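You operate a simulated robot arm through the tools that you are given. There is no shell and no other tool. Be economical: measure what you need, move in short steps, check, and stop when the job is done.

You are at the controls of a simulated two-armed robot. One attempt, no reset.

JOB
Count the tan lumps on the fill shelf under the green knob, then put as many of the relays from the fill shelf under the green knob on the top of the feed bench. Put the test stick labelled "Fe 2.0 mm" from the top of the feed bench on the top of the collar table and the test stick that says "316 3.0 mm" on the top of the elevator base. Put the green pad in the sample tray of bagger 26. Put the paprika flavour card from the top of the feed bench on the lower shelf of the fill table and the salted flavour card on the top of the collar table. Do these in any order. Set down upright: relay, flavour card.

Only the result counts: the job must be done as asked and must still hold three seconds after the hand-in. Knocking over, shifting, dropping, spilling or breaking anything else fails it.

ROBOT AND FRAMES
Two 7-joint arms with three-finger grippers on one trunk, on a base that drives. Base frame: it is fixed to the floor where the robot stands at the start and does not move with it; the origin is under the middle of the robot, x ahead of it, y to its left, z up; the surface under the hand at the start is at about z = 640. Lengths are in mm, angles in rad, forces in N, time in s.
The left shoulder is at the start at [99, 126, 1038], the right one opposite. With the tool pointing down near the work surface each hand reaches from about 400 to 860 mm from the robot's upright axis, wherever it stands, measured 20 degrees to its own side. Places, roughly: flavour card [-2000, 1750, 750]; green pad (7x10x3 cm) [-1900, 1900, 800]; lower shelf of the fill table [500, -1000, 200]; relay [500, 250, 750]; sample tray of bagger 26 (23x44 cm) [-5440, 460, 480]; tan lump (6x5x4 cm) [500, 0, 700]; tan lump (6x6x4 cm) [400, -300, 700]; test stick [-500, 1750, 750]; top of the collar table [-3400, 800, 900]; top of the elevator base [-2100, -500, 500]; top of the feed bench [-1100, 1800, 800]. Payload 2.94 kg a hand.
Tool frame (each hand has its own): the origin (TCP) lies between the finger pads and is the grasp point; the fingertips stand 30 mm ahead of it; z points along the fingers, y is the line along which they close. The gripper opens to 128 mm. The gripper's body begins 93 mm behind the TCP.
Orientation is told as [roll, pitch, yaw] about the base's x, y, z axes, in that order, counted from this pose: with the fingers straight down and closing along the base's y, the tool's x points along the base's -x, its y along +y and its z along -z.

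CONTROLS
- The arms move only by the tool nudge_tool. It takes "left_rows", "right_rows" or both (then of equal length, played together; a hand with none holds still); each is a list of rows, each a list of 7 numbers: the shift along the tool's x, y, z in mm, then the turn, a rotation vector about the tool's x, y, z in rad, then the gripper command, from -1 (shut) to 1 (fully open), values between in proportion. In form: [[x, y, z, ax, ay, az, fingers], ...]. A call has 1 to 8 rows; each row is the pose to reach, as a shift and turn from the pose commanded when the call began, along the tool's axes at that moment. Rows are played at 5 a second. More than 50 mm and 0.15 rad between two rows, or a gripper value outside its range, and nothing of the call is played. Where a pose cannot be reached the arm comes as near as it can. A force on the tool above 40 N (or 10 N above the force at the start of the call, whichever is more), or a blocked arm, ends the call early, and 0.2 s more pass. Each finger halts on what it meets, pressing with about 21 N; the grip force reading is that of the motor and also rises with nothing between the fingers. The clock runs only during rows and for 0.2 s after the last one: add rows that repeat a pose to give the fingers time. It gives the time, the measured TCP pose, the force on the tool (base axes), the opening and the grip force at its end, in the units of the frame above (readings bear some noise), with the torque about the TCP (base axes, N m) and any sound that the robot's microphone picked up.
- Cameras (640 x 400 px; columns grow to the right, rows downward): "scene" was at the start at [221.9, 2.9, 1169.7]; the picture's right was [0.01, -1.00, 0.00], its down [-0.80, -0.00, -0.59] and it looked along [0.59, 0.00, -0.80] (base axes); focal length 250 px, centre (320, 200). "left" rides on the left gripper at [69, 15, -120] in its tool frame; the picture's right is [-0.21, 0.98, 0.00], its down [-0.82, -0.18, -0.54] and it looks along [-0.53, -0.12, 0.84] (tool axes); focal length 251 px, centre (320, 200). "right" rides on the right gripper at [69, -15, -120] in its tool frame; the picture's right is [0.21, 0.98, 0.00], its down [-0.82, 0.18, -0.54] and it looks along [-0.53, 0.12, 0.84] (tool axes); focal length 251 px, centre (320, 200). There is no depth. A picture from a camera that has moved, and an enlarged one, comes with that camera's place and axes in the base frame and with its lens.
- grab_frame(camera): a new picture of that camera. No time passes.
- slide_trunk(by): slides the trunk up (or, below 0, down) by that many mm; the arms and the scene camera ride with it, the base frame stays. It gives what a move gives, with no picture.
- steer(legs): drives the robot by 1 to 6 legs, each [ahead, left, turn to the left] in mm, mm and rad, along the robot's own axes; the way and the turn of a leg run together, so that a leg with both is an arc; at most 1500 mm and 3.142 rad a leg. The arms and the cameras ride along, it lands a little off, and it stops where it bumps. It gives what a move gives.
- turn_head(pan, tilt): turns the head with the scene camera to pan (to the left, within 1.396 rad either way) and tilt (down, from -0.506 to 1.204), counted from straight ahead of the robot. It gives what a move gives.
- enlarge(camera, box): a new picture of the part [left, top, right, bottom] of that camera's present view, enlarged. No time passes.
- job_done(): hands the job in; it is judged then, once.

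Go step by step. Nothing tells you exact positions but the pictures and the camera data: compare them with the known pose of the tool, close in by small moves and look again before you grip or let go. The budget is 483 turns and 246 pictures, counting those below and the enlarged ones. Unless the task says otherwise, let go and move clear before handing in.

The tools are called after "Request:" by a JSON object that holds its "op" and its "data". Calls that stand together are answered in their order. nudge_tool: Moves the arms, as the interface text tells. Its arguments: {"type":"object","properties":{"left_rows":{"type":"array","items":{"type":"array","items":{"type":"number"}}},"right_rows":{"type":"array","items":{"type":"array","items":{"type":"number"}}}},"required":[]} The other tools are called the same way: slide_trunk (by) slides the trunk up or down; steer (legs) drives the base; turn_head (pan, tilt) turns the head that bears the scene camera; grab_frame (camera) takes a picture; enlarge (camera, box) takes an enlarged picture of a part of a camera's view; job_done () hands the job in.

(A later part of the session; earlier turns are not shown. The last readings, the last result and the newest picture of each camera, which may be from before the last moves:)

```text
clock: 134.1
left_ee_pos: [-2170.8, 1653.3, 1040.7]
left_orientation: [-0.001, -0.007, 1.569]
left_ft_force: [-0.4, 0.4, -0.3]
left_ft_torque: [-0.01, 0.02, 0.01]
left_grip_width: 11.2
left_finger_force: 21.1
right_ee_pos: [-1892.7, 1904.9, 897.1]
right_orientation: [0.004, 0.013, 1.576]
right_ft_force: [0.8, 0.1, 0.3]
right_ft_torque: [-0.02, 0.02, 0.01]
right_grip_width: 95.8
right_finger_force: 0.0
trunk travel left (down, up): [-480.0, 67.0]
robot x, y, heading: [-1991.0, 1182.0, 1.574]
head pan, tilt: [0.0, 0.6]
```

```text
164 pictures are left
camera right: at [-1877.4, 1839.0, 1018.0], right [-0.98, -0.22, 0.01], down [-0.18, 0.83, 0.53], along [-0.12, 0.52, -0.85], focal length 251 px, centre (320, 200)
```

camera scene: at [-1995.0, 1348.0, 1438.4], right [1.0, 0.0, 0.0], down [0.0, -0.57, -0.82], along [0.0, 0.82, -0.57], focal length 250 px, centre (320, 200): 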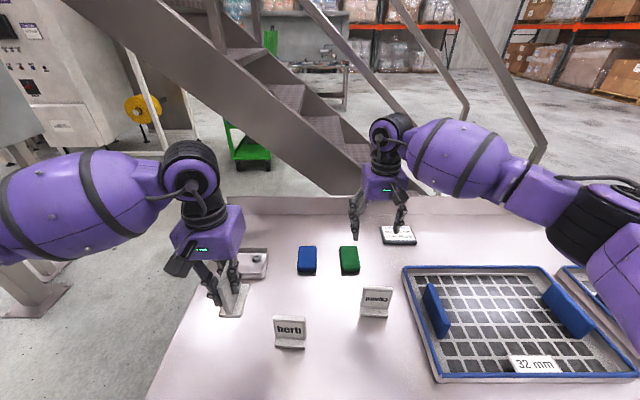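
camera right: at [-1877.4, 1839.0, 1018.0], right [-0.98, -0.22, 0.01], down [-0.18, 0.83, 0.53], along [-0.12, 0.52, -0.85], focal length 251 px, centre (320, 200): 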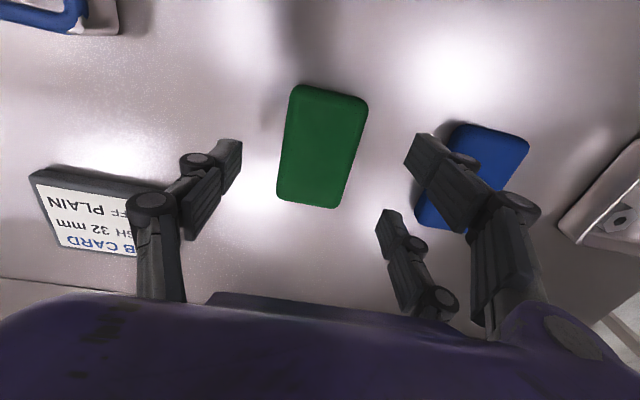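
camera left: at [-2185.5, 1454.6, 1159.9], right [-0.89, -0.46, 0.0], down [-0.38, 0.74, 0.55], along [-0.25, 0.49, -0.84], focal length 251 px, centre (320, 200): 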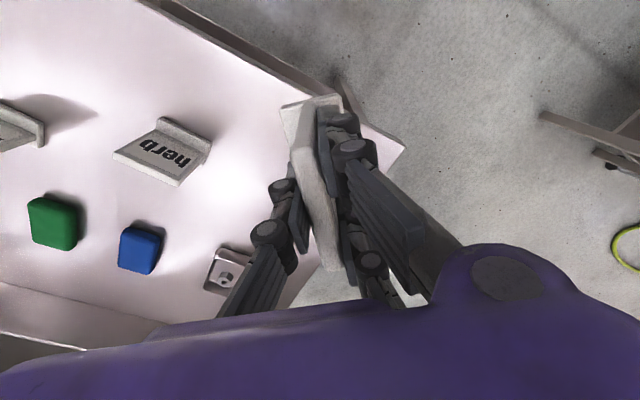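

Request:
{"op": "nudge_tool", "data": {"right_rows": [[0, 0, 30, 0, 0, 0, 0.45], [0, 0, 60, 0, 0, 0, 0.45], [0, 0, 60, 0, 0, 0, -1], [0, 0, 60, 0, 0, 0, -1], [0, 0, 60, 0, 0, 0, -1]]}}

Request:
{"op": "nudge_tool", "data": {"right_rows": [[0, 0, -45, 0, 0, 0, -1], [0, 0, -90, 0, 0, 0, -1], [0, 0, -135, 0, 0, 0, -1], [30, 0, -170, 0, 0, 0, -1], [70, 0, -190, 0, 0, 0, -1], [115, 0, -200, 0, 0, 0, -1], [160, 0, -200, 0, 0, 0, -1]]}}

Request:
{"op": "grab_frame", "data": {"camera": "right"}}

Request:
{"op": "grab_frame", "data": {"camera": "scene"}}

```text
clock: 135.3
left_ee_pos: [-2170.5, 1651.5, 1040.1]
left_orientation: [0.001, -0.006, 1.569]
left_ft_force: [0.4, -0.5, -0.2]
left_ft_torque: [0.01, -0.02, 0.03]
left_grip_width: 11.4
left_finger_force: 20.9
right_ee_pos: [-1894.5, 1905.7, 837.5]
right_orientation: [0.003, 0.014, 1.575]
right_ft_force: [0.1, -0.3, 0.3]
right_ft_torque: [0.0, -0.02, -0.04]
right_grip_width: 61.0
right_finger_force: 21.1
trunk travel left (down, up): [-480.0, 67.0]
robot x, y, heading: [-1992.2, 1183.0, 1.564]
head pan, tilt: [0.0, 0.6]
```

```text
clock: 136.9
left_ee_pos: [-2169.7, 1651.1, 1040.2]
left_orientation: [0.0, -0.003, 1.567]
left_ft_force: [0.2, 0.1, -0.5]
left_ft_torque: [0.02, 0.01, 0.02]
left_grip_width: 11.5
left_finger_force: 20.9
right_ee_pos: [-1891.9, 1745.8, 1041.0]
right_orientation: [0.007, 0.011, 1.575]
right_ft_force: [0.3, -1.0, -0.5]
right_ft_torque: [0.05, 0.03, 0.03]
right_grip_width: 61.2
right_finger_force: 20.8
trunk travel left (down, up): [-480.0, 67.0]
robot x, y, heading: [-1991.9, 1180.8, 1.567]
head pan, tilt: [0.0, 0.6]
```

```text
163 pictures are left
camera right: at [-1876.1, 1677.7, 1161.2], right [-0.98, -0.22, 0.01], down [-0.18, 0.83, 0.53], along [-0.12, 0.52, -0.85], focal length 251 px, centre (320, 200)
```

right: 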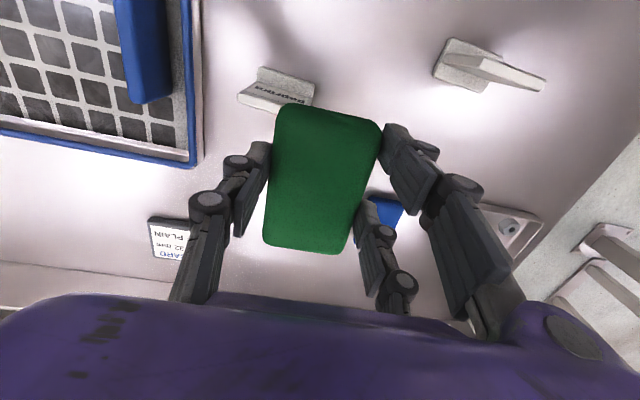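

```text
162 pictures are left
camera scene: at [-1994.2, 1345.6, 1438.7], right [1.0, 0.0, 0.0], down [0.0, -0.56, -0.83], along [0.0, 0.83, -0.56], focal length 250 px, centre (320, 200)
```

scene: 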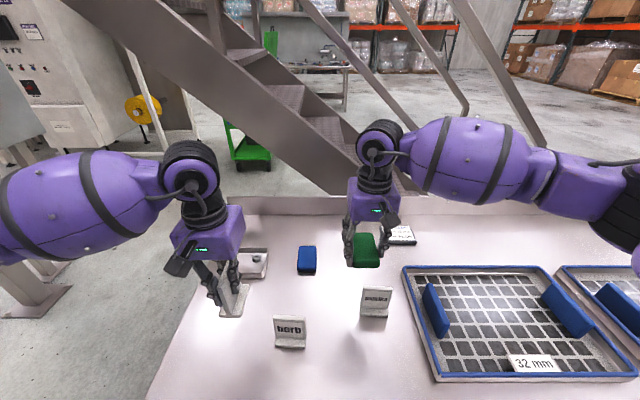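

Both held. Drive to the collar table, approaching with the robot at y≈950.

Request:
{"op": "steer", "data": {"legs": [[-480, 0, 0], [0, 0, 1.574], [650, -250, 0]]}}

Request:
{"op": "turn_head", "data": {"pan": 0, "tilt": 0.75}}

Request:
{"op": "grab_frame", "data": {"camera": "scene"}}

Request:
{"op": "grab_frame", "data": {"camera": "left"}}

```text
clock: 147.0
left_ee_pos: [-3112.7, 773.6, 1038.1]
left_orientation: [0.001, -0.004, -3.142]
left_ft_force: [0.3, 0.4, -0.8]
left_ft_torque: [-0.02, 0.0, 0.01]
left_grip_width: 11.4
left_finger_force: 21.4
right_ee_pos: [-3207.6, 1050.0, 1039.8]
right_orientation: [0.005, 0.015, -3.131]
right_ft_force: [0.5, 0.3, -0.4]
right_ft_torque: [-0.01, 0.02, 0.02]
right_grip_width: 61.0
right_finger_force: 20.6
trunk travel left (down, up): [-480.0, 67.0]
robot x, y, heading: [-2647.2, 948.7, -3.142]
head pan, tilt: [0.0, 0.6]
```

```text
clock: 147.7
left_ee_pos: [-3113.2, 773.0, 1040.1]
left_orientation: [0.001, -0.006, -3.141]
left_ft_force: [-0.5, 0.8, -0.6]
left_ft_torque: [-0.01, 0.02, 0.01]
left_grip_width: 11.7
left_finger_force: 21.3
right_ee_pos: [-3208.3, 1050.7, 1039.3]
right_orientation: [0.005, 0.013, -3.133]
right_ft_force: [0.1, -0.2, -1.1]
right_ft_torque: [0.04, -0.02, 0.02]
right_grip_width: 61.2
right_finger_force: 21.0
trunk travel left (down, up): [-480.0, 67.0]
robot x, y, heading: [-2644.6, 949.6, -3.139]
head pan, tilt: [0.0, 0.75]
```

```text
161 pictures are left
camera scene: at [-2801.8, 952.5, 1425.7], right [0.0, 1.0, 0.0], down [0.68, 0.0, -0.73], along [-0.73, 0.0, -0.68], focal length 250 px, centre (320, 200)
```

scene: 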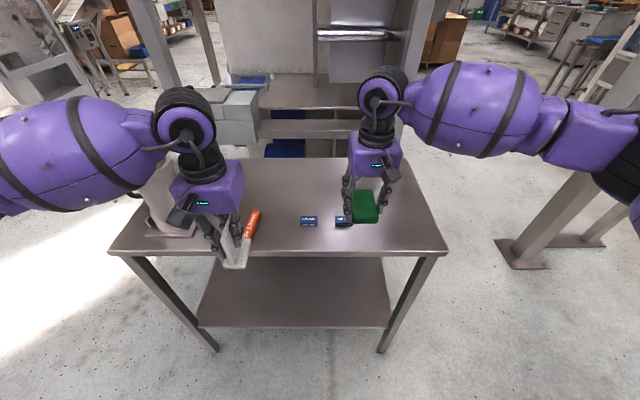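

```text
160 pictures are left
camera left: at [-3044.2, 758.5, 1159.8], right [-0.21, -0.98, 0.0], down [-0.82, 0.18, 0.54], along [-0.53, 0.12, -0.84], focal length 251 px, centre (320, 200)
```

left: 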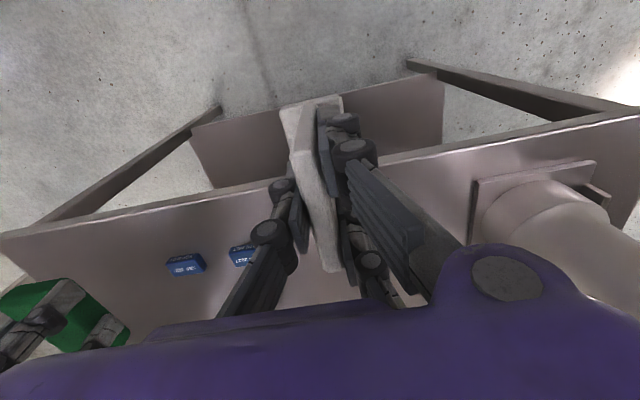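

Request:
{"op": "steer", "data": {"legs": [[100, 0, 0]]}}

Request:
{"op": "nudge_tool", "data": {"left_rows": [[-40, -14, 0, 0, 0, 0, -1], [-80, -28, 0, 0, 0, 0, -1], [-120, -42, 10, 0, 0, 0, -1], [-160, -57, 30, 0, 0, 0, -1], [-187, -57, 60, 0, 0, 0, -1]]}}

Request:
{"op": "grab_frame", "data": {"camera": "left"}}

Request:
{"op": "grab_frame", "data": {"camera": "scene"}}

```text
clock: 148.9
left_ee_pos: [-3210.6, 771.9, 1040.5]
left_orientation: [0.001, -0.005, -3.141]
left_ft_force: [1.3, 0.4, 0.0]
left_ft_torque: [-0.01, 0.01, 0.02]
left_grip_width: 11.2
left_finger_force: 20.5
right_ee_pos: [-3306.1, 1049.2, 1039.4]
right_orientation: [0.004, 0.014, -3.134]
right_ft_force: [0.3, -0.1, 0.0]
right_ft_torque: [0.0, 0.0, 0.01]
right_grip_width: 61.1
right_finger_force: 21.3
trunk travel left (down, up): [-480.0, 67.0]
robot x, y, heading: [-2746.2, 949.1, -3.139]
head pan, tilt: [0.0, 0.75]
```

```text
clock: 150.1
left_ee_pos: [-3401.6, 828.7, 981.5]
left_orientation: [-0.001, -0.006, 3.141]
left_ft_force: [0.2, -0.2, -0.9]
left_ft_torque: [-0.03, -0.03, 0.0]
left_grip_width: 11.4
left_finger_force: 21.3
right_ee_pos: [-3307.8, 1049.8, 1040.0]
right_orientation: [0.006, 0.017, -3.134]
right_ft_force: [-0.9, 0.2, -0.7]
right_ft_torque: [0.0, 0.02, -0.02]
right_grip_width: 61.1
right_finger_force: 20.9
trunk travel left (down, up): [-480.0, 67.0]
robot x, y, heading: [-2743.3, 951.0, -3.136]
head pan, tilt: [0.0, 0.75]
```

```text
159 pictures are left
camera left: at [-3332.7, 814.9, 1100.4], right [-0.21, -0.98, 0.0], down [-0.82, 0.18, 0.54], along [-0.53, 0.12, -0.84], focal length 251 px, centre (320, 200)
```

left: 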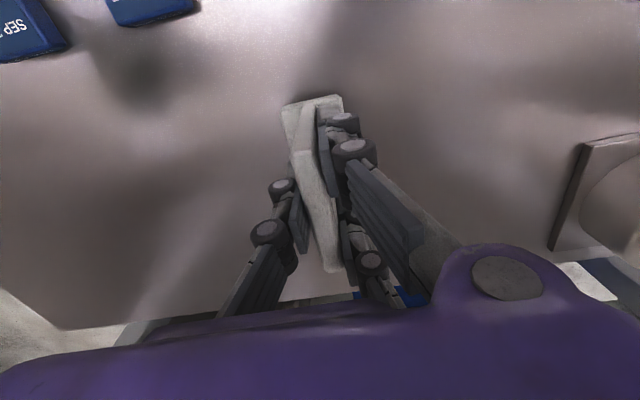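

```text
158 pictures are left
camera scene: at [-2902.1, 952.0, 1425.5], right [0.0, 1.0, 0.0], down [0.68, 0.0, -0.73], along [-0.73, 0.0, -0.68], focal length 250 px, centre (320, 200)
```

scene: 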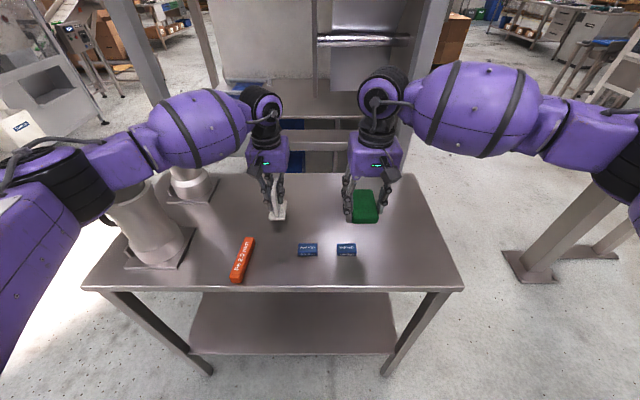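

Request:
{"op": "nudge_tool", "data": {"left_rows": [[0, 0, 10, 0, 0, 0, -1], [0, 0, 20, 0, 0, 0, -1]]}}

Request:
{"op": "nudge_tool", "data": {"left_rows": [[0, 0, 3, 0, 0, 0, -1]]}}

Request:
{"op": "nudge_tool", "data": {"left_rows": [[0, 0, 2.5, 0, 0, 0, -1]]}}

```text
clock: 150.7
left_ee_pos: [-3401.6, 829.5, 960.0]
left_orientation: [0.0, -0.007, -3.14]
left_ft_force: [-0.7, 0.2, -0.5]
left_ft_torque: [0.02, -0.02, -0.01]
left_grip_width: 11.6
left_finger_force: 21.1
right_ee_pos: [-3307.2, 1049.6, 1039.8]
right_orientation: [0.004, 0.015, -3.133]
right_ft_force: [1.0, 0.2, -0.1]
right_ft_torque: [0.04, -0.05, -0.01]
right_grip_width: 61.0
right_finger_force: 21.8
trunk travel left (down, up): [-480.0, 67.0]
robot x, y, heading: [-2742.2, 952.9, -3.139]
head pan, tilt: [0.0, 0.75]
```

```text
clock: 151.1
left_ee_pos: [-3401.8, 829.5, 957.0]
left_orientation: [0.0, -0.004, -3.142]
left_ft_force: [0.0, 0.0, -0.7]
left_ft_torque: [0.01, -0.01, -0.04]
left_grip_width: 11.6
left_finger_force: 21.2
right_ee_pos: [-3308.1, 1049.9, 1039.3]
right_orientation: [0.006, 0.014, -3.133]
right_ft_force: [0.2, 0.2, -0.6]
right_ft_torque: [-0.01, -0.04, -0.04]
right_grip_width: 61.2
right_finger_force: 20.2
trunk travel left (down, up): [-480.0, 67.0]
robot x, y, heading: [-2745.7, 950.1, -3.144]
head pan, tilt: [0.0, 0.75]
```

```text
clock: 151.5
left_ee_pos: [-3401.3, 830.1, 955.0]
left_orientation: [-0.001, -0.006, -3.142]
left_ft_force: [0.4, 0.0, 1.6]
left_ft_torque: [0.01, 0.07, 0.02]
left_grip_width: 11.5
left_finger_force: 20.4
right_ee_pos: [-3307.9, 1050.5, 1040.0]
right_orientation: [0.007, 0.014, -3.133]
right_ft_force: [0.2, 0.1, 0.4]
right_ft_torque: [0.01, 0.0, -0.01]
right_grip_width: 61.4
right_finger_force: 21.1
trunk travel left (down, up): [-480.0, 67.0]
robot x, y, heading: [-2746.4, 950.7, -3.141]
head pan, tilt: [0.0, 0.75]
```

Contact is starting. One more mm, then release and retreat straight up.

Request:
{"op": "nudge_tool", "data": {"left_rows": [[0, 0, 1.5, 0, 0, 0, -1], [0, 0, 1.5, 0, 0, 0, -0.75], [0, 0, 1.5, 0, 0, 0, -0.45], [0, 0, 1.5, 0, 0, 0, -0.2]]}}

Request:
{"op": "nudge_tool", "data": {"left_rows": [[0, 0, -30, 0, 0, 0, -0.2], [0, 0, -75, 0, 0, 0, -0.2], [0, 0, -120, 0, 0, 0, -0.2], [40, 10, -130, 0, 0, 0, -0.2], [85, 20, -130, 0, 0, 0, -0.2], [130, 30, -130, 0, 0, 0, -0.2]]}}

Request:
{"op": "grab_frame", "data": {"camera": "scene"}}

Request:
{"op": "grab_frame", "data": {"camera": "left"}}

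```text
clock: 152.5
left_ee_pos: [-3400.4, 828.9, 953.5]
left_orientation: [0.0, -0.006, -3.142]
left_ft_force: [1.2, 0.3, -0.8]
left_ft_torque: [0.01, -0.04, 0.0]
left_grip_width: 51.0
left_finger_force: 0.2
right_ee_pos: [-3307.0, 1048.9, 1039.3]
right_orientation: [0.006, 0.015, -3.132]
right_ft_force: [0.2, 0.1, -1.0]
right_ft_torque: [0.02, 0.02, -0.03]
right_grip_width: 61.2
right_finger_force: 20.6
trunk travel left (down, up): [-480.0, 67.0]
robot x, y, heading: [-2743.7, 951.2, -3.144]
head pan, tilt: [0.0, 0.75]
```

```text
clock: 153.9
left_ee_pos: [-3268.6, 799.0, 1085.3]
left_orientation: [0.0, -0.004, -3.141]
left_ft_force: [1.1, 0.1, 0.2]
left_ft_torque: [0.02, 0.06, 0.02]
left_grip_width: 51.1
left_finger_force: 0.0
right_ee_pos: [-3306.6, 1048.3, 1039.1]
right_orientation: [0.004, 0.013, -3.133]
right_ft_force: [0.0, -0.6, -0.6]
right_ft_torque: [0.01, 0.02, -0.03]
right_grip_width: 61.3
right_finger_force: 21.2
trunk travel left (down, up): [-480.0, 67.0]
robot x, y, heading: [-2745.7, 953.8, -3.139]
head pan, tilt: [0.0, 0.75]
```

```text
157 pictures are left
camera scene: at [-2899.6, 951.6, 1425.8], right [0.0, 1.0, 0.0], down [0.68, 0.0, -0.73], along [-0.73, 0.0, -0.68], focal length 250 px, centre (320, 200)
```

scene: 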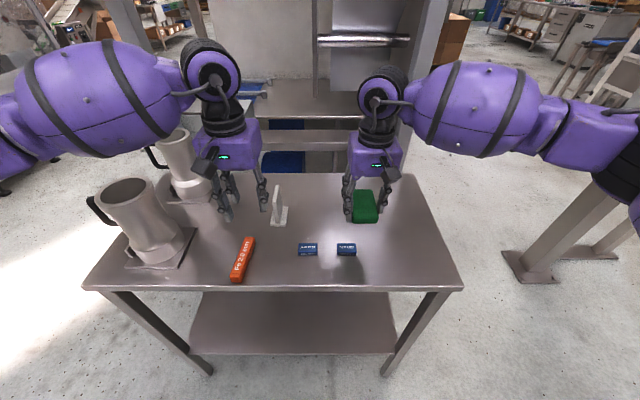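

```text
156 pictures are left
camera left: at [-3198.8, 785.5, 1204.9], right [-0.21, -0.98, 0.0], down [-0.82, 0.18, 0.55], along [-0.53, 0.12, -0.84], focal length 251 px, centre (320, 200)
```

left: 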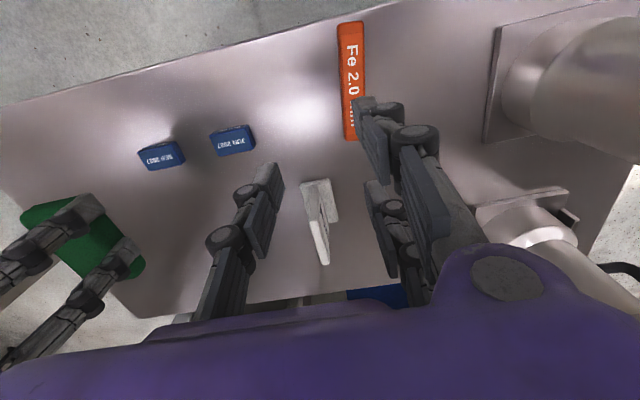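

Salted card stands upright on the collar table. Now I'll back off and look for the way to bagger 26.

Request:
{"op": "nudge_tool", "data": {"left_rows": [[45, 0, 0, 0, 0, 0, -0.2], [90, 0, 0, 0, 0, 0, -0.2]], "right_rows": [[45, -10, 0, 0, 0, 0, -1], [90, -20, 0, 0, 0, 0, -1]]}}

Request:
{"op": "steer", "data": {"legs": [[-300, 0, 0], [0, 800, 0]]}}

Request:
{"op": "turn_head", "data": {"pan": 0.2, "tilt": 0.35}}

Request:
{"op": "grab_frame", "data": {"camera": "scene"}}

```text
clock: 154.5
left_ee_pos: [-3178.7, 799.8, 1085.0]
left_orientation: [0.001, -0.005, -3.14]
left_ft_force: [0.5, 0.2, 0.5]
left_ft_torque: [-0.03, 0.05, 0.04]
left_grip_width: 51.3
left_finger_force: 0.0
right_ee_pos: [-3215.0, 1071.8, 1042.4]
right_orientation: [0.005, 0.012, -3.133]
right_ft_force: [0.2, 0.3, 0.6]
right_ft_torque: [-0.02, 0.02, 0.0]
right_grip_width: 61.2
right_finger_force: 21.0
trunk travel left (down, up): [-480.0, 67.0]
robot x, y, heading: [-2742.1, 953.1, -3.144]
head pan, tilt: [0.0, 0.75]
```

```text
clock: 161.8
left_ee_pos: [-2882.3, 152.9, 1083.5]
left_orientation: [0.001, -0.003, -3.137]
left_ft_force: [0.8, 0.0, 0.5]
left_ft_torque: [0.0, 0.0, -0.03]
left_grip_width: 51.1
left_finger_force: 0.0
right_ee_pos: [-2919.8, 424.0, 1042.6]
right_orientation: [0.006, 0.014, -3.126]
right_ft_force: [-0.2, -0.5, -0.2]
right_ft_torque: [-0.02, -0.02, 0.01]
right_grip_width: 61.3
right_finger_force: 20.8
trunk travel left (down, up): [-480.0, 67.0]
robot x, y, heading: [-2443.5, 306.9, -3.14]
head pan, tilt: [0.0, 0.75]
stopped in leg 2: the robot was blocked; the commanded pose is now the measured one
```

```text
clock: 162.7
left_ee_pos: [-2881.0, 155.1, 1084.6]
left_orientation: [0.001, -0.001, -3.137]
left_ft_force: [0.4, 0.1, -0.4]
left_ft_torque: [0.01, 0.0, 0.02]
left_grip_width: 51.1
left_finger_force: 0.1
right_ee_pos: [-2917.9, 425.1, 1043.2]
right_orientation: [0.007, 0.015, -3.127]
right_ft_force: [-0.2, -0.7, -0.4]
right_ft_torque: [0.02, -0.02, -0.02]
right_grip_width: 61.1
right_finger_force: 20.5
trunk travel left (down, up): [-480.0, 67.0]
robot x, y, heading: [-2446.8, 306.7, -3.14]
head pan, tilt: [0.201, 0.351]
```

```text
155 pictures are left
camera scene: at [-2609.4, 289.7, 1461.2], right [-0.2, 0.98, 0.0], down [0.34, 0.07, -0.94], along [-0.92, -0.19, -0.34], focal length 250 px, centre (320, 200)
```

scene: 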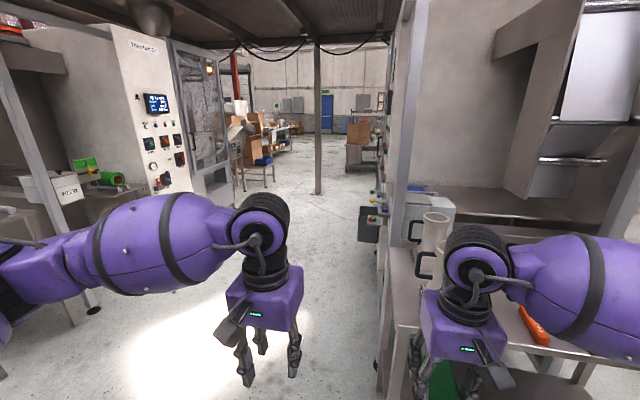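

I bumped the elevator base's corner; I'll move forward clear of it, then shift left into the open aisle.

Request:
{"op": "steer", "data": {"legs": [[130, 30, 0], [0, 450, 0]]}}

Request:
{"op": "turn_head", "data": {"pan": 1.2, "tilt": 0.7}}

Request:
{"op": "grab_frame", "data": {"camera": "scene"}}

Request:
{"op": "turn_head", "data": {"pan": 0, "tilt": 0.35}}

Request:
{"op": "grab_frame", "data": {"camera": "scene"}}

```text
clock: 168.1
left_ee_pos: [-3007.6, -331.6, 1084.6]
left_orientation: [0.0, -0.004, -3.136]
left_ft_force: [0.3, 0.3, 0.2]
left_ft_torque: [-0.03, -0.02, 0.0]
left_grip_width: 51.0
left_finger_force: 0.0
right_ee_pos: [-3046.4, -62.2, 1043.0]
right_orientation: [0.008, 0.014, -3.125]
right_ft_force: [-0.7, 0.5, -0.4]
right_ft_torque: [-0.01, -0.02, -0.01]
right_grip_width: 61.1
right_finger_force: 21.2
trunk travel left (down, up): [-480.0, 67.0]
robot x, y, heading: [-2570.9, -178.0, -3.139]
head pan, tilt: [0.201, 0.351]
```

```text
clock: 169.4
left_ee_pos: [-3007.3, -332.7, 1083.0]
left_orientation: [0.0, -0.003, -3.133]
left_ft_force: [0.6, 0.3, -0.2]
left_ft_torque: [-0.03, -0.01, 0.0]
left_grip_width: 51.2
left_finger_force: 0.1
right_ee_pos: [-3046.3, -60.6, 1041.5]
right_orientation: [0.004, 0.013, -3.126]
right_ft_force: [0.1, -0.3, -0.3]
right_ft_torque: [0.0, 0.0, -0.01]
right_grip_width: 61.2
right_finger_force: 20.8
trunk travel left (down, up): [-480.0, 67.0]
robot x, y, heading: [-2569.1, -177.5, -3.135]
head pan, tilt: [1.201, 0.7]
```

```text
154 pictures are left
camera scene: at [-2675.3, -255.5, 1429.9], right [-0.93, 0.36, 0.0], down [0.23, 0.6, -0.77], along [-0.27, -0.72, -0.64], focal length 250 px, centre (320, 200)
```

scene: 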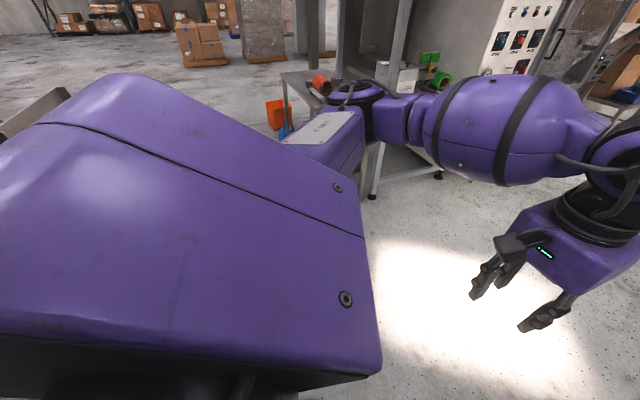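

```text
clock: 170.8
left_ee_pos: [-3008.2, -332.1, 1084.4]
left_orientation: [-0.001, -0.004, -3.134]
left_ft_force: [0.7, 0.5, 1.1]
left_ft_torque: [-0.02, 0.0, -0.01]
left_grip_width: 51.4
left_finger_force: 0.0
right_ee_pos: [-3045.5, -61.7, 1040.8]
right_orientation: [0.007, 0.014, -3.126]
right_ft_force: [1.0, 0.2, -0.7]
right_ft_torque: [0.03, -0.03, -0.02]
right_grip_width: 61.0
right_finger_force: 21.1
trunk travel left (down, up): [-480.0, 67.0]
robot x, y, heading: [-2571.1, -177.3, -3.131]
head pan, tilt: [0.0, 0.351]
```

```text
153 pictures are left
camera scene: at [-2738.1, -176.8, 1461.3], right [-0.01, 1.0, 0.0], down [0.34, 0.0, -0.94], along [-0.94, -0.01, -0.34], focal length 250 px, centre (320, 200)
```

scene: 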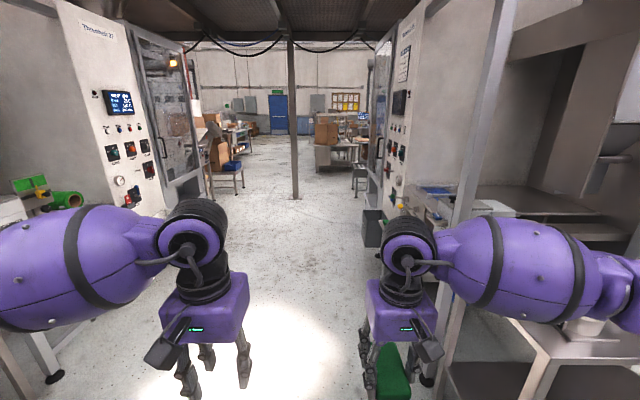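

The aisle is open with bagger 26 presumably on the right. Drive forward along y≈-260 and look right.

Request:
{"op": "steer", "data": {"legs": [[1400, 80, 0]]}}

Request:
{"op": "turn_head", "data": {"pan": -0.5, "tilt": 0.4}}

Request:
{"op": "grab_frame", "data": {"camera": "scene"}}

```text
clock: 177.8
left_ee_pos: [-4404.1, -412.8, 1084.3]
left_orientation: [0.001, -0.003, 3.142]
left_ft_force: [-0.4, 0.5, 0.0]
left_ft_torque: [0.02, 0.0, -0.01]
left_grip_width: 51.5
left_finger_force: 0.0
right_ee_pos: [-4440.5, -142.6, 1042.6]
right_orientation: [0.008, 0.012, -3.133]
right_ft_force: [-0.6, -0.2, 0.5]
right_ft_torque: [-0.02, -0.02, -0.01]
right_grip_width: 61.1
right_finger_force: 21.1
trunk travel left (down, up): [-480.0, 67.0]
robot x, y, heading: [-3966.6, -262.3, 3.136]
head pan, tilt: [0.0, 0.351]
```

```text
clock: 178.7
left_ee_pos: [-4403.8, -412.6, 1083.0]
left_orientation: [-0.002, -0.003, 3.142]
left_ft_force: [0.7, 0.0, -0.4]
left_ft_torque: [0.02, 0.0, 0.0]
left_grip_width: 51.3
left_finger_force: 0.1
right_ee_pos: [-4439.1, -141.0, 1043.1]
right_orientation: [0.008, 0.014, -3.133]
right_ft_force: [0.2, 0.4, -0.7]
right_ft_torque: [-0.02, 0.01, 0.0]
right_grip_width: 61.1
right_finger_force: 21.2
trunk travel left (down, up): [-480.0, 67.0]
robot x, y, heading: [-3965.9, -263.4, 3.138]
head pan, tilt: [-0.499, 0.4]
```

```text
152 pictures are left
camera scene: at [-4122.0, -215.3, 1456.8], right [0.48, 0.88, 0.0], down [0.34, -0.19, -0.92], along [-0.81, 0.44, -0.39], focal length 250 px, centre (320, 200)
```

scene: 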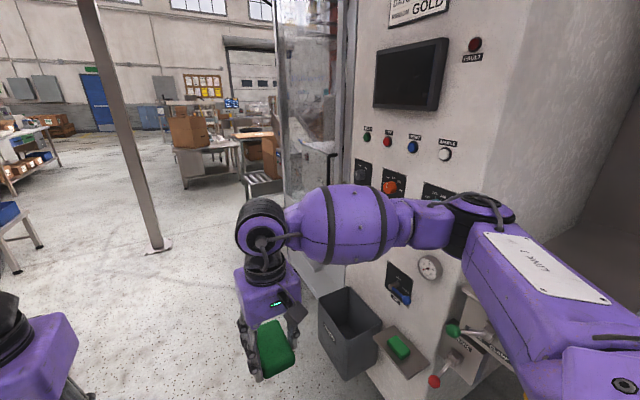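

Request:
{"op": "steer", "data": {"legs": [[900, 150, 0]]}}

Request:
{"op": "turn_head", "data": {"pan": -0.9, "tilt": 0.45}}

Request:
{"op": "grab_frame", "data": {"camera": "scene"}}

```text
clock: 183.5
left_ee_pos: [-5295.3, -550.6, 1084.2]
left_orientation: [-0.001, -0.005, 3.129]
left_ft_force: [1.0, -0.2, -0.6]
left_ft_torque: [-0.02, 0.04, -0.02]
left_grip_width: 51.3
left_finger_force: 0.0
right_ee_pos: [-5328.9, -280.2, 1042.2]
right_orientation: [0.006, 0.014, 3.138]
right_ft_force: [0.4, 0.6, 0.2]
right_ft_torque: [0.02, -0.02, -0.01]
right_grip_width: 61.0
right_finger_force: 21.4
trunk travel left (down, up): [-480.0, 67.0]
robot x, y, heading: [-4856.7, -404.9, 3.131]
head pan, tilt: [-0.499, 0.4]
```

```text
clock: 184.3
left_ee_pos: [-5296.5, -550.3, 1083.8]
left_orientation: [0.0, -0.003, 3.129]
left_ft_force: [0.2, -0.7, 0.1]
left_ft_torque: [0.01, 0.0, 0.02]
left_grip_width: 51.3
left_finger_force: 0.0
right_ee_pos: [-5330.1, -279.3, 1042.6]
right_orientation: [0.006, 0.013, 3.137]
right_ft_force: [-0.1, 0.3, 0.1]
right_ft_torque: [-0.02, -0.01, 0.0]
right_grip_width: 61.1
right_finger_force: 21.1
trunk travel left (down, up): [-480.0, 67.0]
robot x, y, heading: [-4858.7, -404.9, 3.13]
head pan, tilt: [-0.901, 0.45]
```

```text
151 pictures are left
camera scene: at [-4987.5, -329.2, 1452.1], right [0.79, 0.61, 0.0], down [0.27, -0.34, -0.9], along [-0.55, 0.71, -0.44], focal length 250 px, centre (320, 200)
```

scene: 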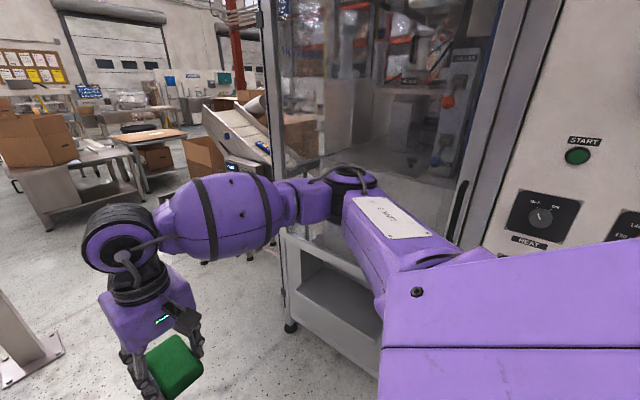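

The open bay under the glass at about (-5440,460,460) looks like the sample tray. I'll drive in front of it and face +y.

Request:
{"op": "steer", "data": {"legs": [[700, 0, 0.011], [0, 0, -1.571]]}}

Request:
{"op": "turn_head", "data": {"pan": 0, "tilt": 0.7}}

Request:
{"op": "grab_frame", "data": {"camera": "scene"}}

```text
clock: 192.0
left_ee_pos: [-5708.9, 33.2, 1082.7]
left_orientation: [0.001, -0.003, 1.573]
left_ft_force: [0.0, 0.5, 0.1]
left_ft_torque: [0.01, -0.04, 0.0]
left_grip_width: 51.4
left_finger_force: 0.0
right_ee_pos: [-5437.1, 69.2, 1042.2]
right_orientation: [0.006, 0.012, 1.58]
right_ft_force: [0.2, -0.3, 0.1]
right_ft_torque: [-0.02, 0.04, 0.0]
right_grip_width: 61.4
right_finger_force: 21.1
trunk travel left (down, up): [-480.0, 67.0]
robot x, y, heading: [-5558.7, -404.2, 1.571]
head pan, tilt: [-0.901, 0.45]
```

```text
clock: 193.2
left_ee_pos: [-5708.6, 33.2, 1083.7]
left_orientation: [-0.001, -0.004, 1.574]
left_ft_force: [0.3, -0.3, -0.5]
left_ft_torque: [-0.03, 0.01, 0.01]
left_grip_width: 51.5
left_finger_force: 0.0
right_ee_pos: [-5436.8, 69.8, 1042.2]
right_orientation: [0.006, 0.013, 1.581]
right_ft_force: [-0.1, 0.0, -0.8]
right_ft_torque: [-0.01, -0.02, -0.01]
right_grip_width: 61.5
right_finger_force: 21.1
trunk travel left (down, up): [-480.0, 67.0]
robot x, y, heading: [-5559.5, -406.2, 1.566]
head pan, tilt: [0.0, 0.7]
```

```text
150 pictures are left
camera scene: at [-5558.7, -243.2, 1429.9], right [1.0, 0.0, 0.0], down [0.0, -0.64, -0.77], along [0.0, 0.77, -0.64], focal length 250 px, centre (320, 200)
```

scene: 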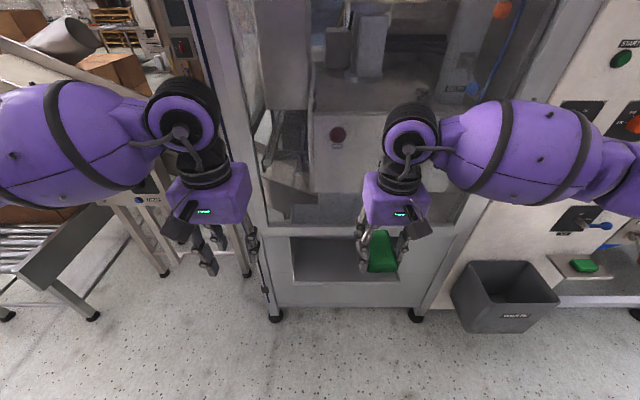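

The tray is a bay in the cabinet front under the glass. I'll lower the trunk to see inside it.

Request:
{"op": "slide_trunk", "data": {"by": -400}}

Request:
{"op": "turn_head", "data": {"pan": 0, "tilt": 0.6}}

Request:
{"op": "grab_frame", "data": {"camera": "scene"}}

Request:
{"op": "grab_frame", "data": {"camera": "left"}}

```text
clock: 197.0
left_ee_pos: [-5708.7, 40.6, 671.0]
left_orientation: [0.001, 0.028, 1.573]
left_ft_force: [0.8, 0.5, -0.1]
left_ft_torque: [-0.02, 0.0, 0.01]
left_grip_width: 51.2
left_finger_force: 0.1
right_ee_pos: [-5437.1, 69.0, 642.5]
right_orientation: [0.007, 0.014, 1.582]
right_ft_force: [-1.0, 0.0, -0.5]
right_ft_torque: [-0.02, 0.0, 0.01]
right_grip_width: 61.5
right_finger_force: 21.1
trunk travel left (down, up): [-80.0, 467.0]
robot x, y, heading: [-5558.2, -400.3, 1.571]
head pan, tilt: [0.0, 0.7]
```

```text
clock: 197.7
left_ee_pos: [-5710.0, 40.3, 671.4]
left_orientation: [0.001, 0.029, 1.573]
left_ft_force: [-0.1, 0.0, 0.7]
left_ft_torque: [-0.01, 0.02, 0.01]
left_grip_width: 51.3
left_finger_force: 0.1
right_ee_pos: [-5437.1, 70.1, 642.0]
right_orientation: [0.006, 0.014, 1.582]
right_ft_force: [0.6, 0.8, -0.3]
right_ft_torque: [0.02, -0.01, 0.02]
right_grip_width: 61.1
right_finger_force: 20.6
trunk travel left (down, up): [-80.0, 467.0]
robot x, y, heading: [-5561.7, -401.7, 1.57]
head pan, tilt: [0.0, 0.6]
```

```text
149 pictures are left
camera scene: at [-5559.0, -98.6, 1004.0], right [1.0, 0.0, 0.0], down [0.0, -0.57, -0.82], along [0.0, 0.82, -0.57], focal length 250 px, centre (320, 200)
```

scene: 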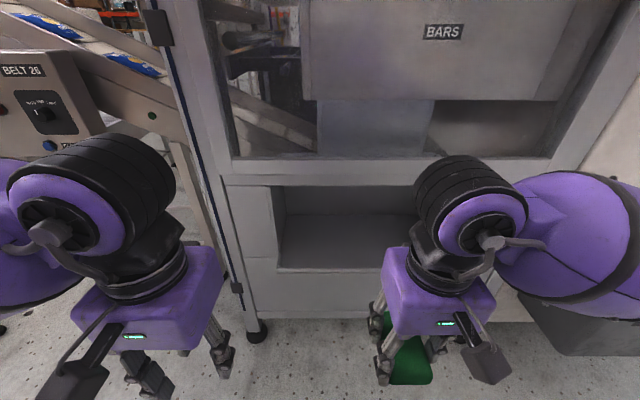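

```text
148 pictures are left
camera left: at [-5723.9, -24.4, 793.4], right [-0.98, 0.21, -0.01], down [0.18, 0.84, 0.52], along [0.12, 0.5, -0.86], focal length 251 px, centre (320, 200)
```

left: 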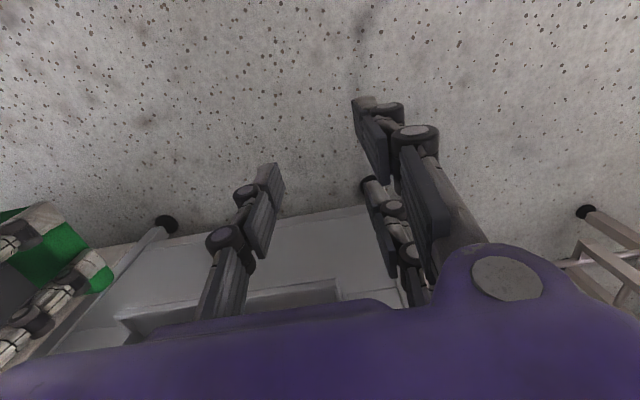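

The bay opening is roughly z 410–705 at face y≈390, so the hand must enter tilted. I'll tilt the right hand forward 0.7 rad, retract the left, then close in.

Request:
{"op": "nudge_tool", "data": {"left_rows": [[30, -20, 0, 0, 0, 0, -0.2], [60, -40, 0, 0, 0, 0, -0.2], [90, -50, 0, 0, 0, 0, -0.2], [90, -50, 0, 0, 0, 0, -0.2], [90, -50, 0, 0, 0, 0, -0.2]], "right_rows": [[0, 0, 0, 0, -0.14, 0, -1], [0, 0, 0, 0, -0.28, 0, -1], [0, 0, 0, 0, -0.42, 0, -1], [0, 0, 0, 0, -0.56, 0, -1], [0, 0, 0, 0, -0.71, 0, -1]]}}

Request:
{"op": "steer", "data": {"legs": [[200, 0, 0]]}}

Request:
{"op": "grab_frame", "data": {"camera": "right"}}

Request:
{"op": "grab_frame", "data": {"camera": "scene"}}

```text
clock: 198.9
left_ee_pos: [-5649.1, 20.8, 694.0]
left_orientation: [0.0, 0.032, 1.573]
left_ft_force: [0.2, 1.0, 0.0]
left_ft_torque: [0.04, 0.01, 0.0]
left_grip_width: 50.7
left_finger_force: 0.1
left hand out of reach, approached as far as the arm can: row 1, 2, 3, 4, 5
right_ee_pos: [-5479.1, 177.2, 625.1]
right_orientation: [0.009, -0.695, 1.576]
right_ft_force: [-0.1, 1.3, -1.4]
right_ft_torque: [-0.02, -0.03, 0.01]
right_grip_width: 61.1
right_finger_force: 21.2
right hand out of reach, approached as far as the arm can: row 1, 2, 3, 4, 5
trunk travel left (down, up): [-80.0, 467.0]
robot x, y, heading: [-5557.3, -402.4, 1.57]
head pan, tilt: [0.0, 0.6]
```

```text
clock: 200.5
left_ee_pos: [-5648.8, 218.5, 694.7]
left_orientation: [0.002, 0.031, 1.572]
left_ft_force: [0.0, 0.0, -1.1]
left_ft_torque: [-0.08, -0.02, -0.02]
left_grip_width: 51.4
left_finger_force: 0.2
right_ee_pos: [-5480.2, 377.3, 625.0]
right_orientation: [0.009, -0.694, 1.576]
right_ft_force: [-0.6, -0.7, -0.5]
right_ft_torque: [-0.03, -0.05, -0.01]
right_grip_width: 61.1
right_finger_force: 21.4
trunk travel left (down, up): [-80.0, 467.0]
robot x, y, heading: [-5556.9, -202.5, 1.571]
head pan, tilt: [0.0, 0.6]
```

```text
147 pictures are left
camera right: at [-5463.2, 247.8, 672.9], right [-0.98, -0.18, -0.13], down [-0.18, 0.28, 0.94], along [-0.13, 0.94, -0.31], focal length 251 px, centre (320, 200)
```

right: 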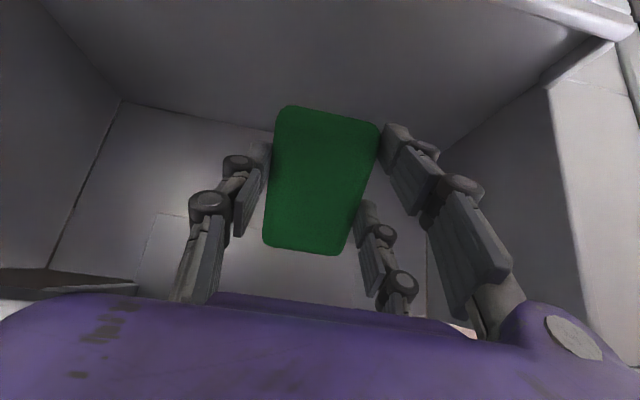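

```text
146 pictures are left
camera scene: at [-5559.6, 101.5, 1003.9], right [1.0, 0.0, 0.0], down [0.0, -0.57, -0.82], along [0.0, 0.82, -0.57], focal length 250 px, centre (320, 200)
```

scene: 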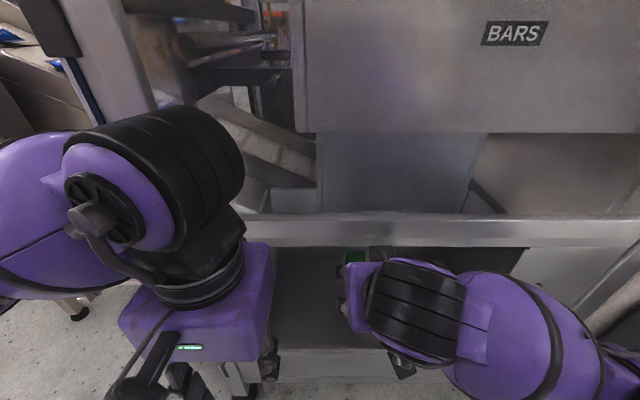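

The view shows the tray floor at z≈478, x -5660…-5220, y ≈340–560. The arm hit a reach limit, so I'll check the commanded pose with a zero move.

Request:
{"op": "nudge_tool", "data": {"right_rows": [[0, 0, 0, 0, 0, 0, -1]]}}

```text
clock: 200.9
left_ee_pos: [-5648.8, 221.1, 695.6]
left_orientation: [0.0, 0.032, 1.574]
left_ft_force: [0.8, 0.1, -0.4]
left_ft_torque: [0.01, -0.02, -0.03]
left_grip_width: 51.1
left_finger_force: 0.0
right_ee_pos: [-5479.5, 377.1, 624.7]
right_orientation: [0.011, -0.695, 1.574]
right_ft_force: [-0.2, 1.4, -0.4]
right_ft_torque: [-0.02, -0.04, 0.02]
right_grip_width: 61.5
right_finger_force: 21.0
trunk travel left (down, up): [-80.0, 467.0]
robot x, y, heading: [-5554.3, -203.8, 1.572]
head pan, tilt: [0.0, 0.6]
```

Request:
{"op": "nudge_tool", "data": {"right_rows": [[7, 0, 16, 0, 0, 0, -1], [14, 0, 32, 0, 0, 0, -1], [21, 0, 48, 0, 0, 0, -1]]}}

Request:
{"op": "grab_frame", "data": {"camera": "right"}}

Request:
{"op": "grab_frame", "data": {"camera": "scene"}}

```text
clock: 201.7
left_ee_pos: [-5649.3, 219.2, 695.5]
left_orientation: [0.002, 0.032, 1.571]
left_ft_force: [-0.5, -0.2, -1.4]
left_ft_torque: [0.01, 0.01, -0.01]
left_grip_width: 51.2
left_finger_force: 0.0
right_ee_pos: [-5480.2, 391.2, 575.5]
right_orientation: [0.009, -0.693, 1.575]
right_ft_force: [-0.8, -0.3, -0.1]
right_ft_torque: [-0.02, 0.02, 0.0]
right_grip_width: 61.4
right_finger_force: 21.0
trunk travel left (down, up): [-80.0, 467.0]
robot x, y, heading: [-5557.6, -203.0, 1.573]
head pan, tilt: [0.0, 0.6]
```

```text
145 pictures are left
camera right: at [-5463.2, 262.2, 622.5], right [-0.98, -0.18, -0.13], down [-0.18, 0.28, 0.94], along [-0.13, 0.94, -0.31], focal length 251 px, centre (320, 200)
```

right: 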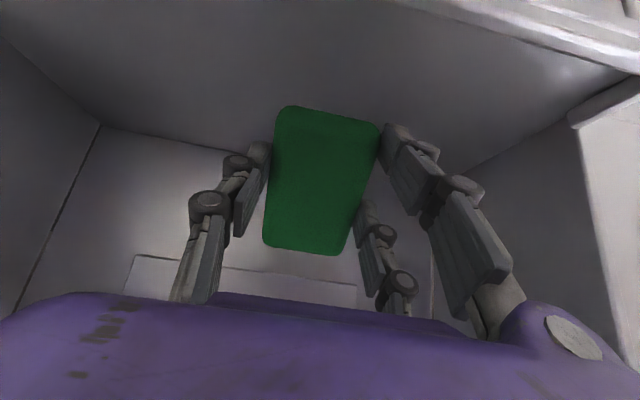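

```text
144 pictures are left
camera scene: at [-5559.5, 101.1, 1004.0], right [1.0, 0.0, 0.0], down [0.0, -0.56, -0.83], along [0.0, 0.83, -0.56], focal length 250 px, centre (320, 200)
```

scene: 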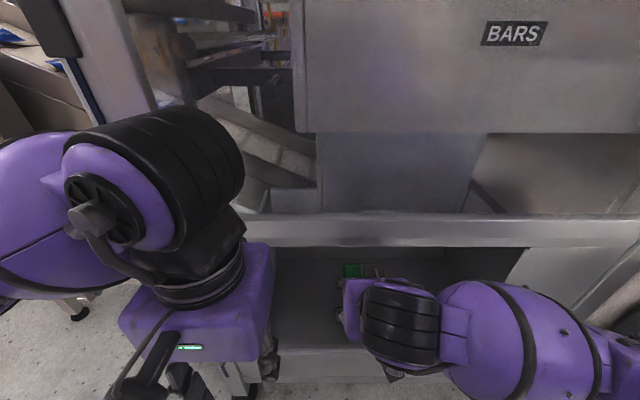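

Request:
{"op": "nudge_tool", "data": {"right_rows": [[5, 0, 15, 0, 0, 0, -1], [9, 0, 26, 0, 0, 0, -1]]}}

Request:
{"op": "nudge_tool", "data": {"right_rows": [[2.6, 0, 3, 0, 0, 0, -1]]}}

Request:
{"op": "nudge_tool", "data": {"right_rows": [[2.6, 0, 3, 0, 0, 0, -1]]}}

Request:
{"op": "grab_frame", "data": {"camera": "right"}}

```text
clock: 202.3
left_ee_pos: [-5648.4, 219.4, 695.8]
left_orientation: [0.003, 0.032, 1.573]
left_ft_force: [0.1, 0.8, 0.2]
left_ft_torque: [-0.02, -0.01, 0.03]
left_grip_width: 51.4
left_finger_force: 0.1
right_ee_pos: [-5481.1, 401.8, 548.3]
right_orientation: [0.011, -0.694, 1.578]
right_ft_force: [0.5, -0.7, -0.4]
right_ft_torque: [0.04, 0.0, 0.03]
right_grip_width: 61.3
right_finger_force: 20.7
trunk travel left (down, up): [-80.0, 467.0]
robot x, y, heading: [-5560.2, -206.6, 1.577]
head pan, tilt: [0.0, 0.6]
```

```text
clock: 202.7
left_ee_pos: [-5649.2, 219.8, 695.4]
left_orientation: [0.002, 0.032, 1.575]
left_ft_force: [-0.5, 0.4, -0.4]
left_ft_torque: [0.0, 0.01, -0.01]
left_grip_width: 51.2
left_finger_force: 0.1
right_ee_pos: [-5481.4, 403.0, 543.6]
right_orientation: [0.009, -0.695, 1.575]
right_ft_force: [-0.1, 0.2, 0.4]
right_ft_torque: [-0.01, -0.03, -0.01]
right_grip_width: 61.1
right_finger_force: 20.9
trunk travel left (down, up): [-80.0, 467.0]
robot x, y, heading: [-5555.7, -203.7, 1.568]
head pan, tilt: [0.0, 0.6]
```

```text
clock: 203.1
left_ee_pos: [-5649.3, 218.9, 695.1]
left_orientation: [0.003, 0.03, 1.572]
left_ft_force: [0.0, 0.3, 0.4]
left_ft_torque: [-0.04, -0.01, 0.0]
left_grip_width: 51.2
left_finger_force: 0.1
right_ee_pos: [-5480.3, 400.6, 541.0]
right_orientation: [0.009, -0.695, 1.573]
right_ft_force: [0.5, 0.3, -0.4]
right_ft_torque: [-0.03, 0.03, 0.01]
right_grip_width: 61.1
right_finger_force: 20.7
trunk travel left (down, up): [-80.0, 467.0]
robot x, y, heading: [-5558.2, -200.8, 1.572]
head pan, tilt: [0.0, 0.6]
```

```text
143 pictures are left
camera right: at [-5464.0, 272.1, 588.6], right [-0.98, -0.17, -0.13], down [-0.18, 0.28, 0.94], along [-0.13, 0.94, -0.31], focal length 251 px, centre (320, 200)
```

right: 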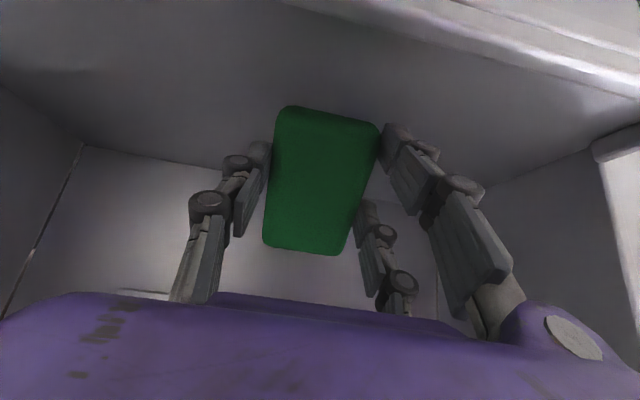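

Request:
{"op": "nudge_tool", "data": {"right_rows": [[3.2, 0, 3.8, 0, 0, 0, -1]]}}

Request:
{"op": "nudge_tool", "data": {"right_rows": [[2.6, 0, 3, 0, 0, 0, -1]]}}

Request:
{"op": "nudge_tool", "data": {"right_rows": [[2.6, 0, 3, 0, 0, 0, -1]]}}

```text
clock: 203.5
left_ee_pos: [-5648.7, 219.2, 695.8]
left_orientation: [0.003, 0.031, 1.572]
left_ft_force: [0.8, -0.4, -0.2]
left_ft_torque: [0.0, 0.0, -0.03]
left_grip_width: 51.2
left_finger_force: 0.1
right_ee_pos: [-5481.3, 402.3, 535.5]
right_orientation: [0.009, -0.695, 1.577]
right_ft_force: [0.5, 0.0, -0.2]
right_ft_torque: [0.0, 0.0, 0.0]
right_grip_width: 61.4
right_finger_force: 21.0
trunk travel left (down, up): [-80.0, 467.0]
robot x, y, heading: [-5558.2, -202.6, 1.569]
head pan, tilt: [0.0, 0.6]
```

```text
clock: 203.9
left_ee_pos: [-5649.0, 219.5, 694.8]
left_orientation: [0.001, 0.032, 1.573]
left_ft_force: [0.4, 0.3, -1.3]
left_ft_torque: [-0.03, 0.02, -0.03]
left_grip_width: 51.3
left_finger_force: 0.1
right_ee_pos: [-5480.1, 400.9, 533.7]
right_orientation: [0.008, -0.695, 1.575]
right_ft_force: [-0.4, 0.2, 0.0]
right_ft_torque: [-0.05, 0.0, -0.02]
right_grip_width: 60.9
right_finger_force: 21.1
trunk travel left (down, up): [-80.0, 467.0]
robot x, y, heading: [-5559.6, -204.4, 1.575]
head pan, tilt: [0.0, 0.6]
```

```text
clock: 204.3
left_ee_pos: [-5649.4, 220.8, 695.2]
left_orientation: [0.0, 0.03, 1.573]
left_ft_force: [-1.6, -0.6, 0.0]
left_ft_torque: [-0.03, -0.02, 0.02]
left_grip_width: 51.0
left_finger_force: 0.1
right_ee_pos: [-5481.1, 401.1, 528.1]
right_orientation: [0.009, -0.694, 1.575]
right_ft_force: [-0.5, -0.7, -0.2]
right_ft_torque: [0.0, 0.02, -0.01]
right_grip_width: 61.2
right_finger_force: 21.6
trunk travel left (down, up): [-80.0, 467.0]
robot x, y, heading: [-5556.8, -202.8, 1.572]
head pan, tilt: [0.0, 0.6]
```

Request:
{"op": "nudge_tool", "data": {"right_rows": [[2.6, 0, 3, 0, 0, 0, -1]]}}

Request:
{"op": "nudge_tool", "data": {"right_rows": [[2.6, 0, 3, 0, 0, 0, -1]]}}

Request:
{"op": "nudge_tool", "data": {"right_rows": [[2.6, 0, 3, 0, 0, 0, -1]]}}

```text
clock: 204.7
left_ee_pos: [-5648.8, 218.8, 695.5]
left_orientation: [0.003, 0.03, 1.573]
left_ft_force: [0.1, -0.3, -0.2]
left_ft_torque: [0.01, 0.0, -0.01]
left_grip_width: 51.3
left_finger_force: 0.0
right_ee_pos: [-5479.9, 400.9, 525.0]
right_orientation: [0.01, -0.695, 1.575]
right_ft_force: [-0.4, 0.7, -1.1]
right_ft_torque: [0.02, 0.0, -0.01]
right_grip_width: 61.1
right_finger_force: 21.2
trunk travel left (down, up): [-80.0, 467.0]
robot x, y, heading: [-5557.2, -200.7, 1.574]
head pan, tilt: [0.0, 0.6]
```

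```text
clock: 205.1
left_ee_pos: [-5648.1, 220.0, 695.0]
left_orientation: [0.002, 0.03, 1.574]
left_ft_force: [-0.1, 0.1, -0.2]
left_ft_torque: [0.05, -0.02, 0.0]
left_grip_width: 51.1
left_finger_force: 0.0
right_ee_pos: [-5482.5, 401.2, 520.8]
right_orientation: [0.01, -0.697, 1.576]
right_ft_force: [0.6, -2.0, 7.6]
right_ft_torque: [-0.12, -0.23, -0.11]
right_grip_width: 61.2
right_finger_force: 21.0
trunk travel left (down, up): [-80.0, 467.0]
robot x, y, heading: [-5557.7, -204.8, 1.575]
head pan, tilt: [0.0, 0.6]
```

```text
clock: 205.5
left_ee_pos: [-5647.8, 218.5, 695.2]
left_orientation: [0.002, 0.03, 1.573]
left_ft_force: [-1.2, 0.2, -0.1]
left_ft_torque: [-0.02, 0.0, -0.03]
left_grip_width: 51.5
left_finger_force: 0.0
right_ee_pos: [-5482.0, 401.8, 520.2]
right_orientation: [0.009, -0.705, 1.575]
right_ft_force: [1.8, 1.3, 19.8]
right_ft_torque: [-0.05, -0.29, 0.04]
right_grip_width: 61.8
right_finger_force: 21.0
trunk travel left (down, up): [-80.0, 467.0]
robot x, y, heading: [-5557.7, -206.5, 1.569]
head pan, tilt: [0.0, 0.6]
```

Rear edge touches the tray floor. Release; the pad will settle flat.

Request:
{"op": "nudge_tool", "data": {"right_rows": [[-1.3, 0, -1.5, 0, 0, 0, -1], [-1.3, 0, -1.5, 0, 0, 0, 0.1], [-1.3, 0, -1.5, 0, 0, 0, 0.3], [-1.3, 0, -1.5, 0, 0, 0, 0.3]]}}

Request:
{"op": "grab_frame", "data": {"camera": "right"}}

```text
clock: 206.5
left_ee_pos: [-5648.7, 219.7, 694.1]
left_orientation: [0.001, 0.031, 1.571]
left_ft_force: [0.3, -0.2, 0.8]
left_ft_torque: [-0.03, 0.02, 0.0]
left_grip_width: 51.0
left_finger_force: 0.1
right_ee_pos: [-5480.5, 399.6, 517.6]
right_orientation: [0.008, -0.694, 1.576]
right_ft_force: [0.6, 0.0, 0.4]
right_ft_torque: [-0.02, 0.03, 0.01]
right_grip_width: 83.3
right_finger_force: 0.1
trunk travel left (down, up): [-80.0, 467.0]
robot x, y, heading: [-5556.2, -202.0, 1.575]
head pan, tilt: [0.0, 0.6]
```

```text
142 pictures are left
camera right: at [-5464.2, 271.2, 565.9], right [-0.98, -0.18, -0.13], down [-0.18, 0.28, 0.94], along [-0.13, 0.94, -0.31], focal length 251 px, centre (320, 200)
```

right: 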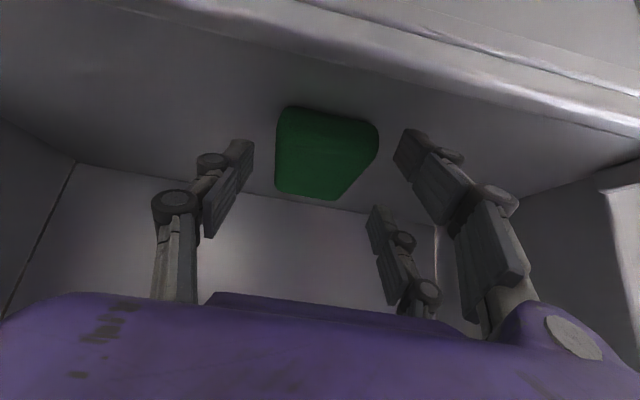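

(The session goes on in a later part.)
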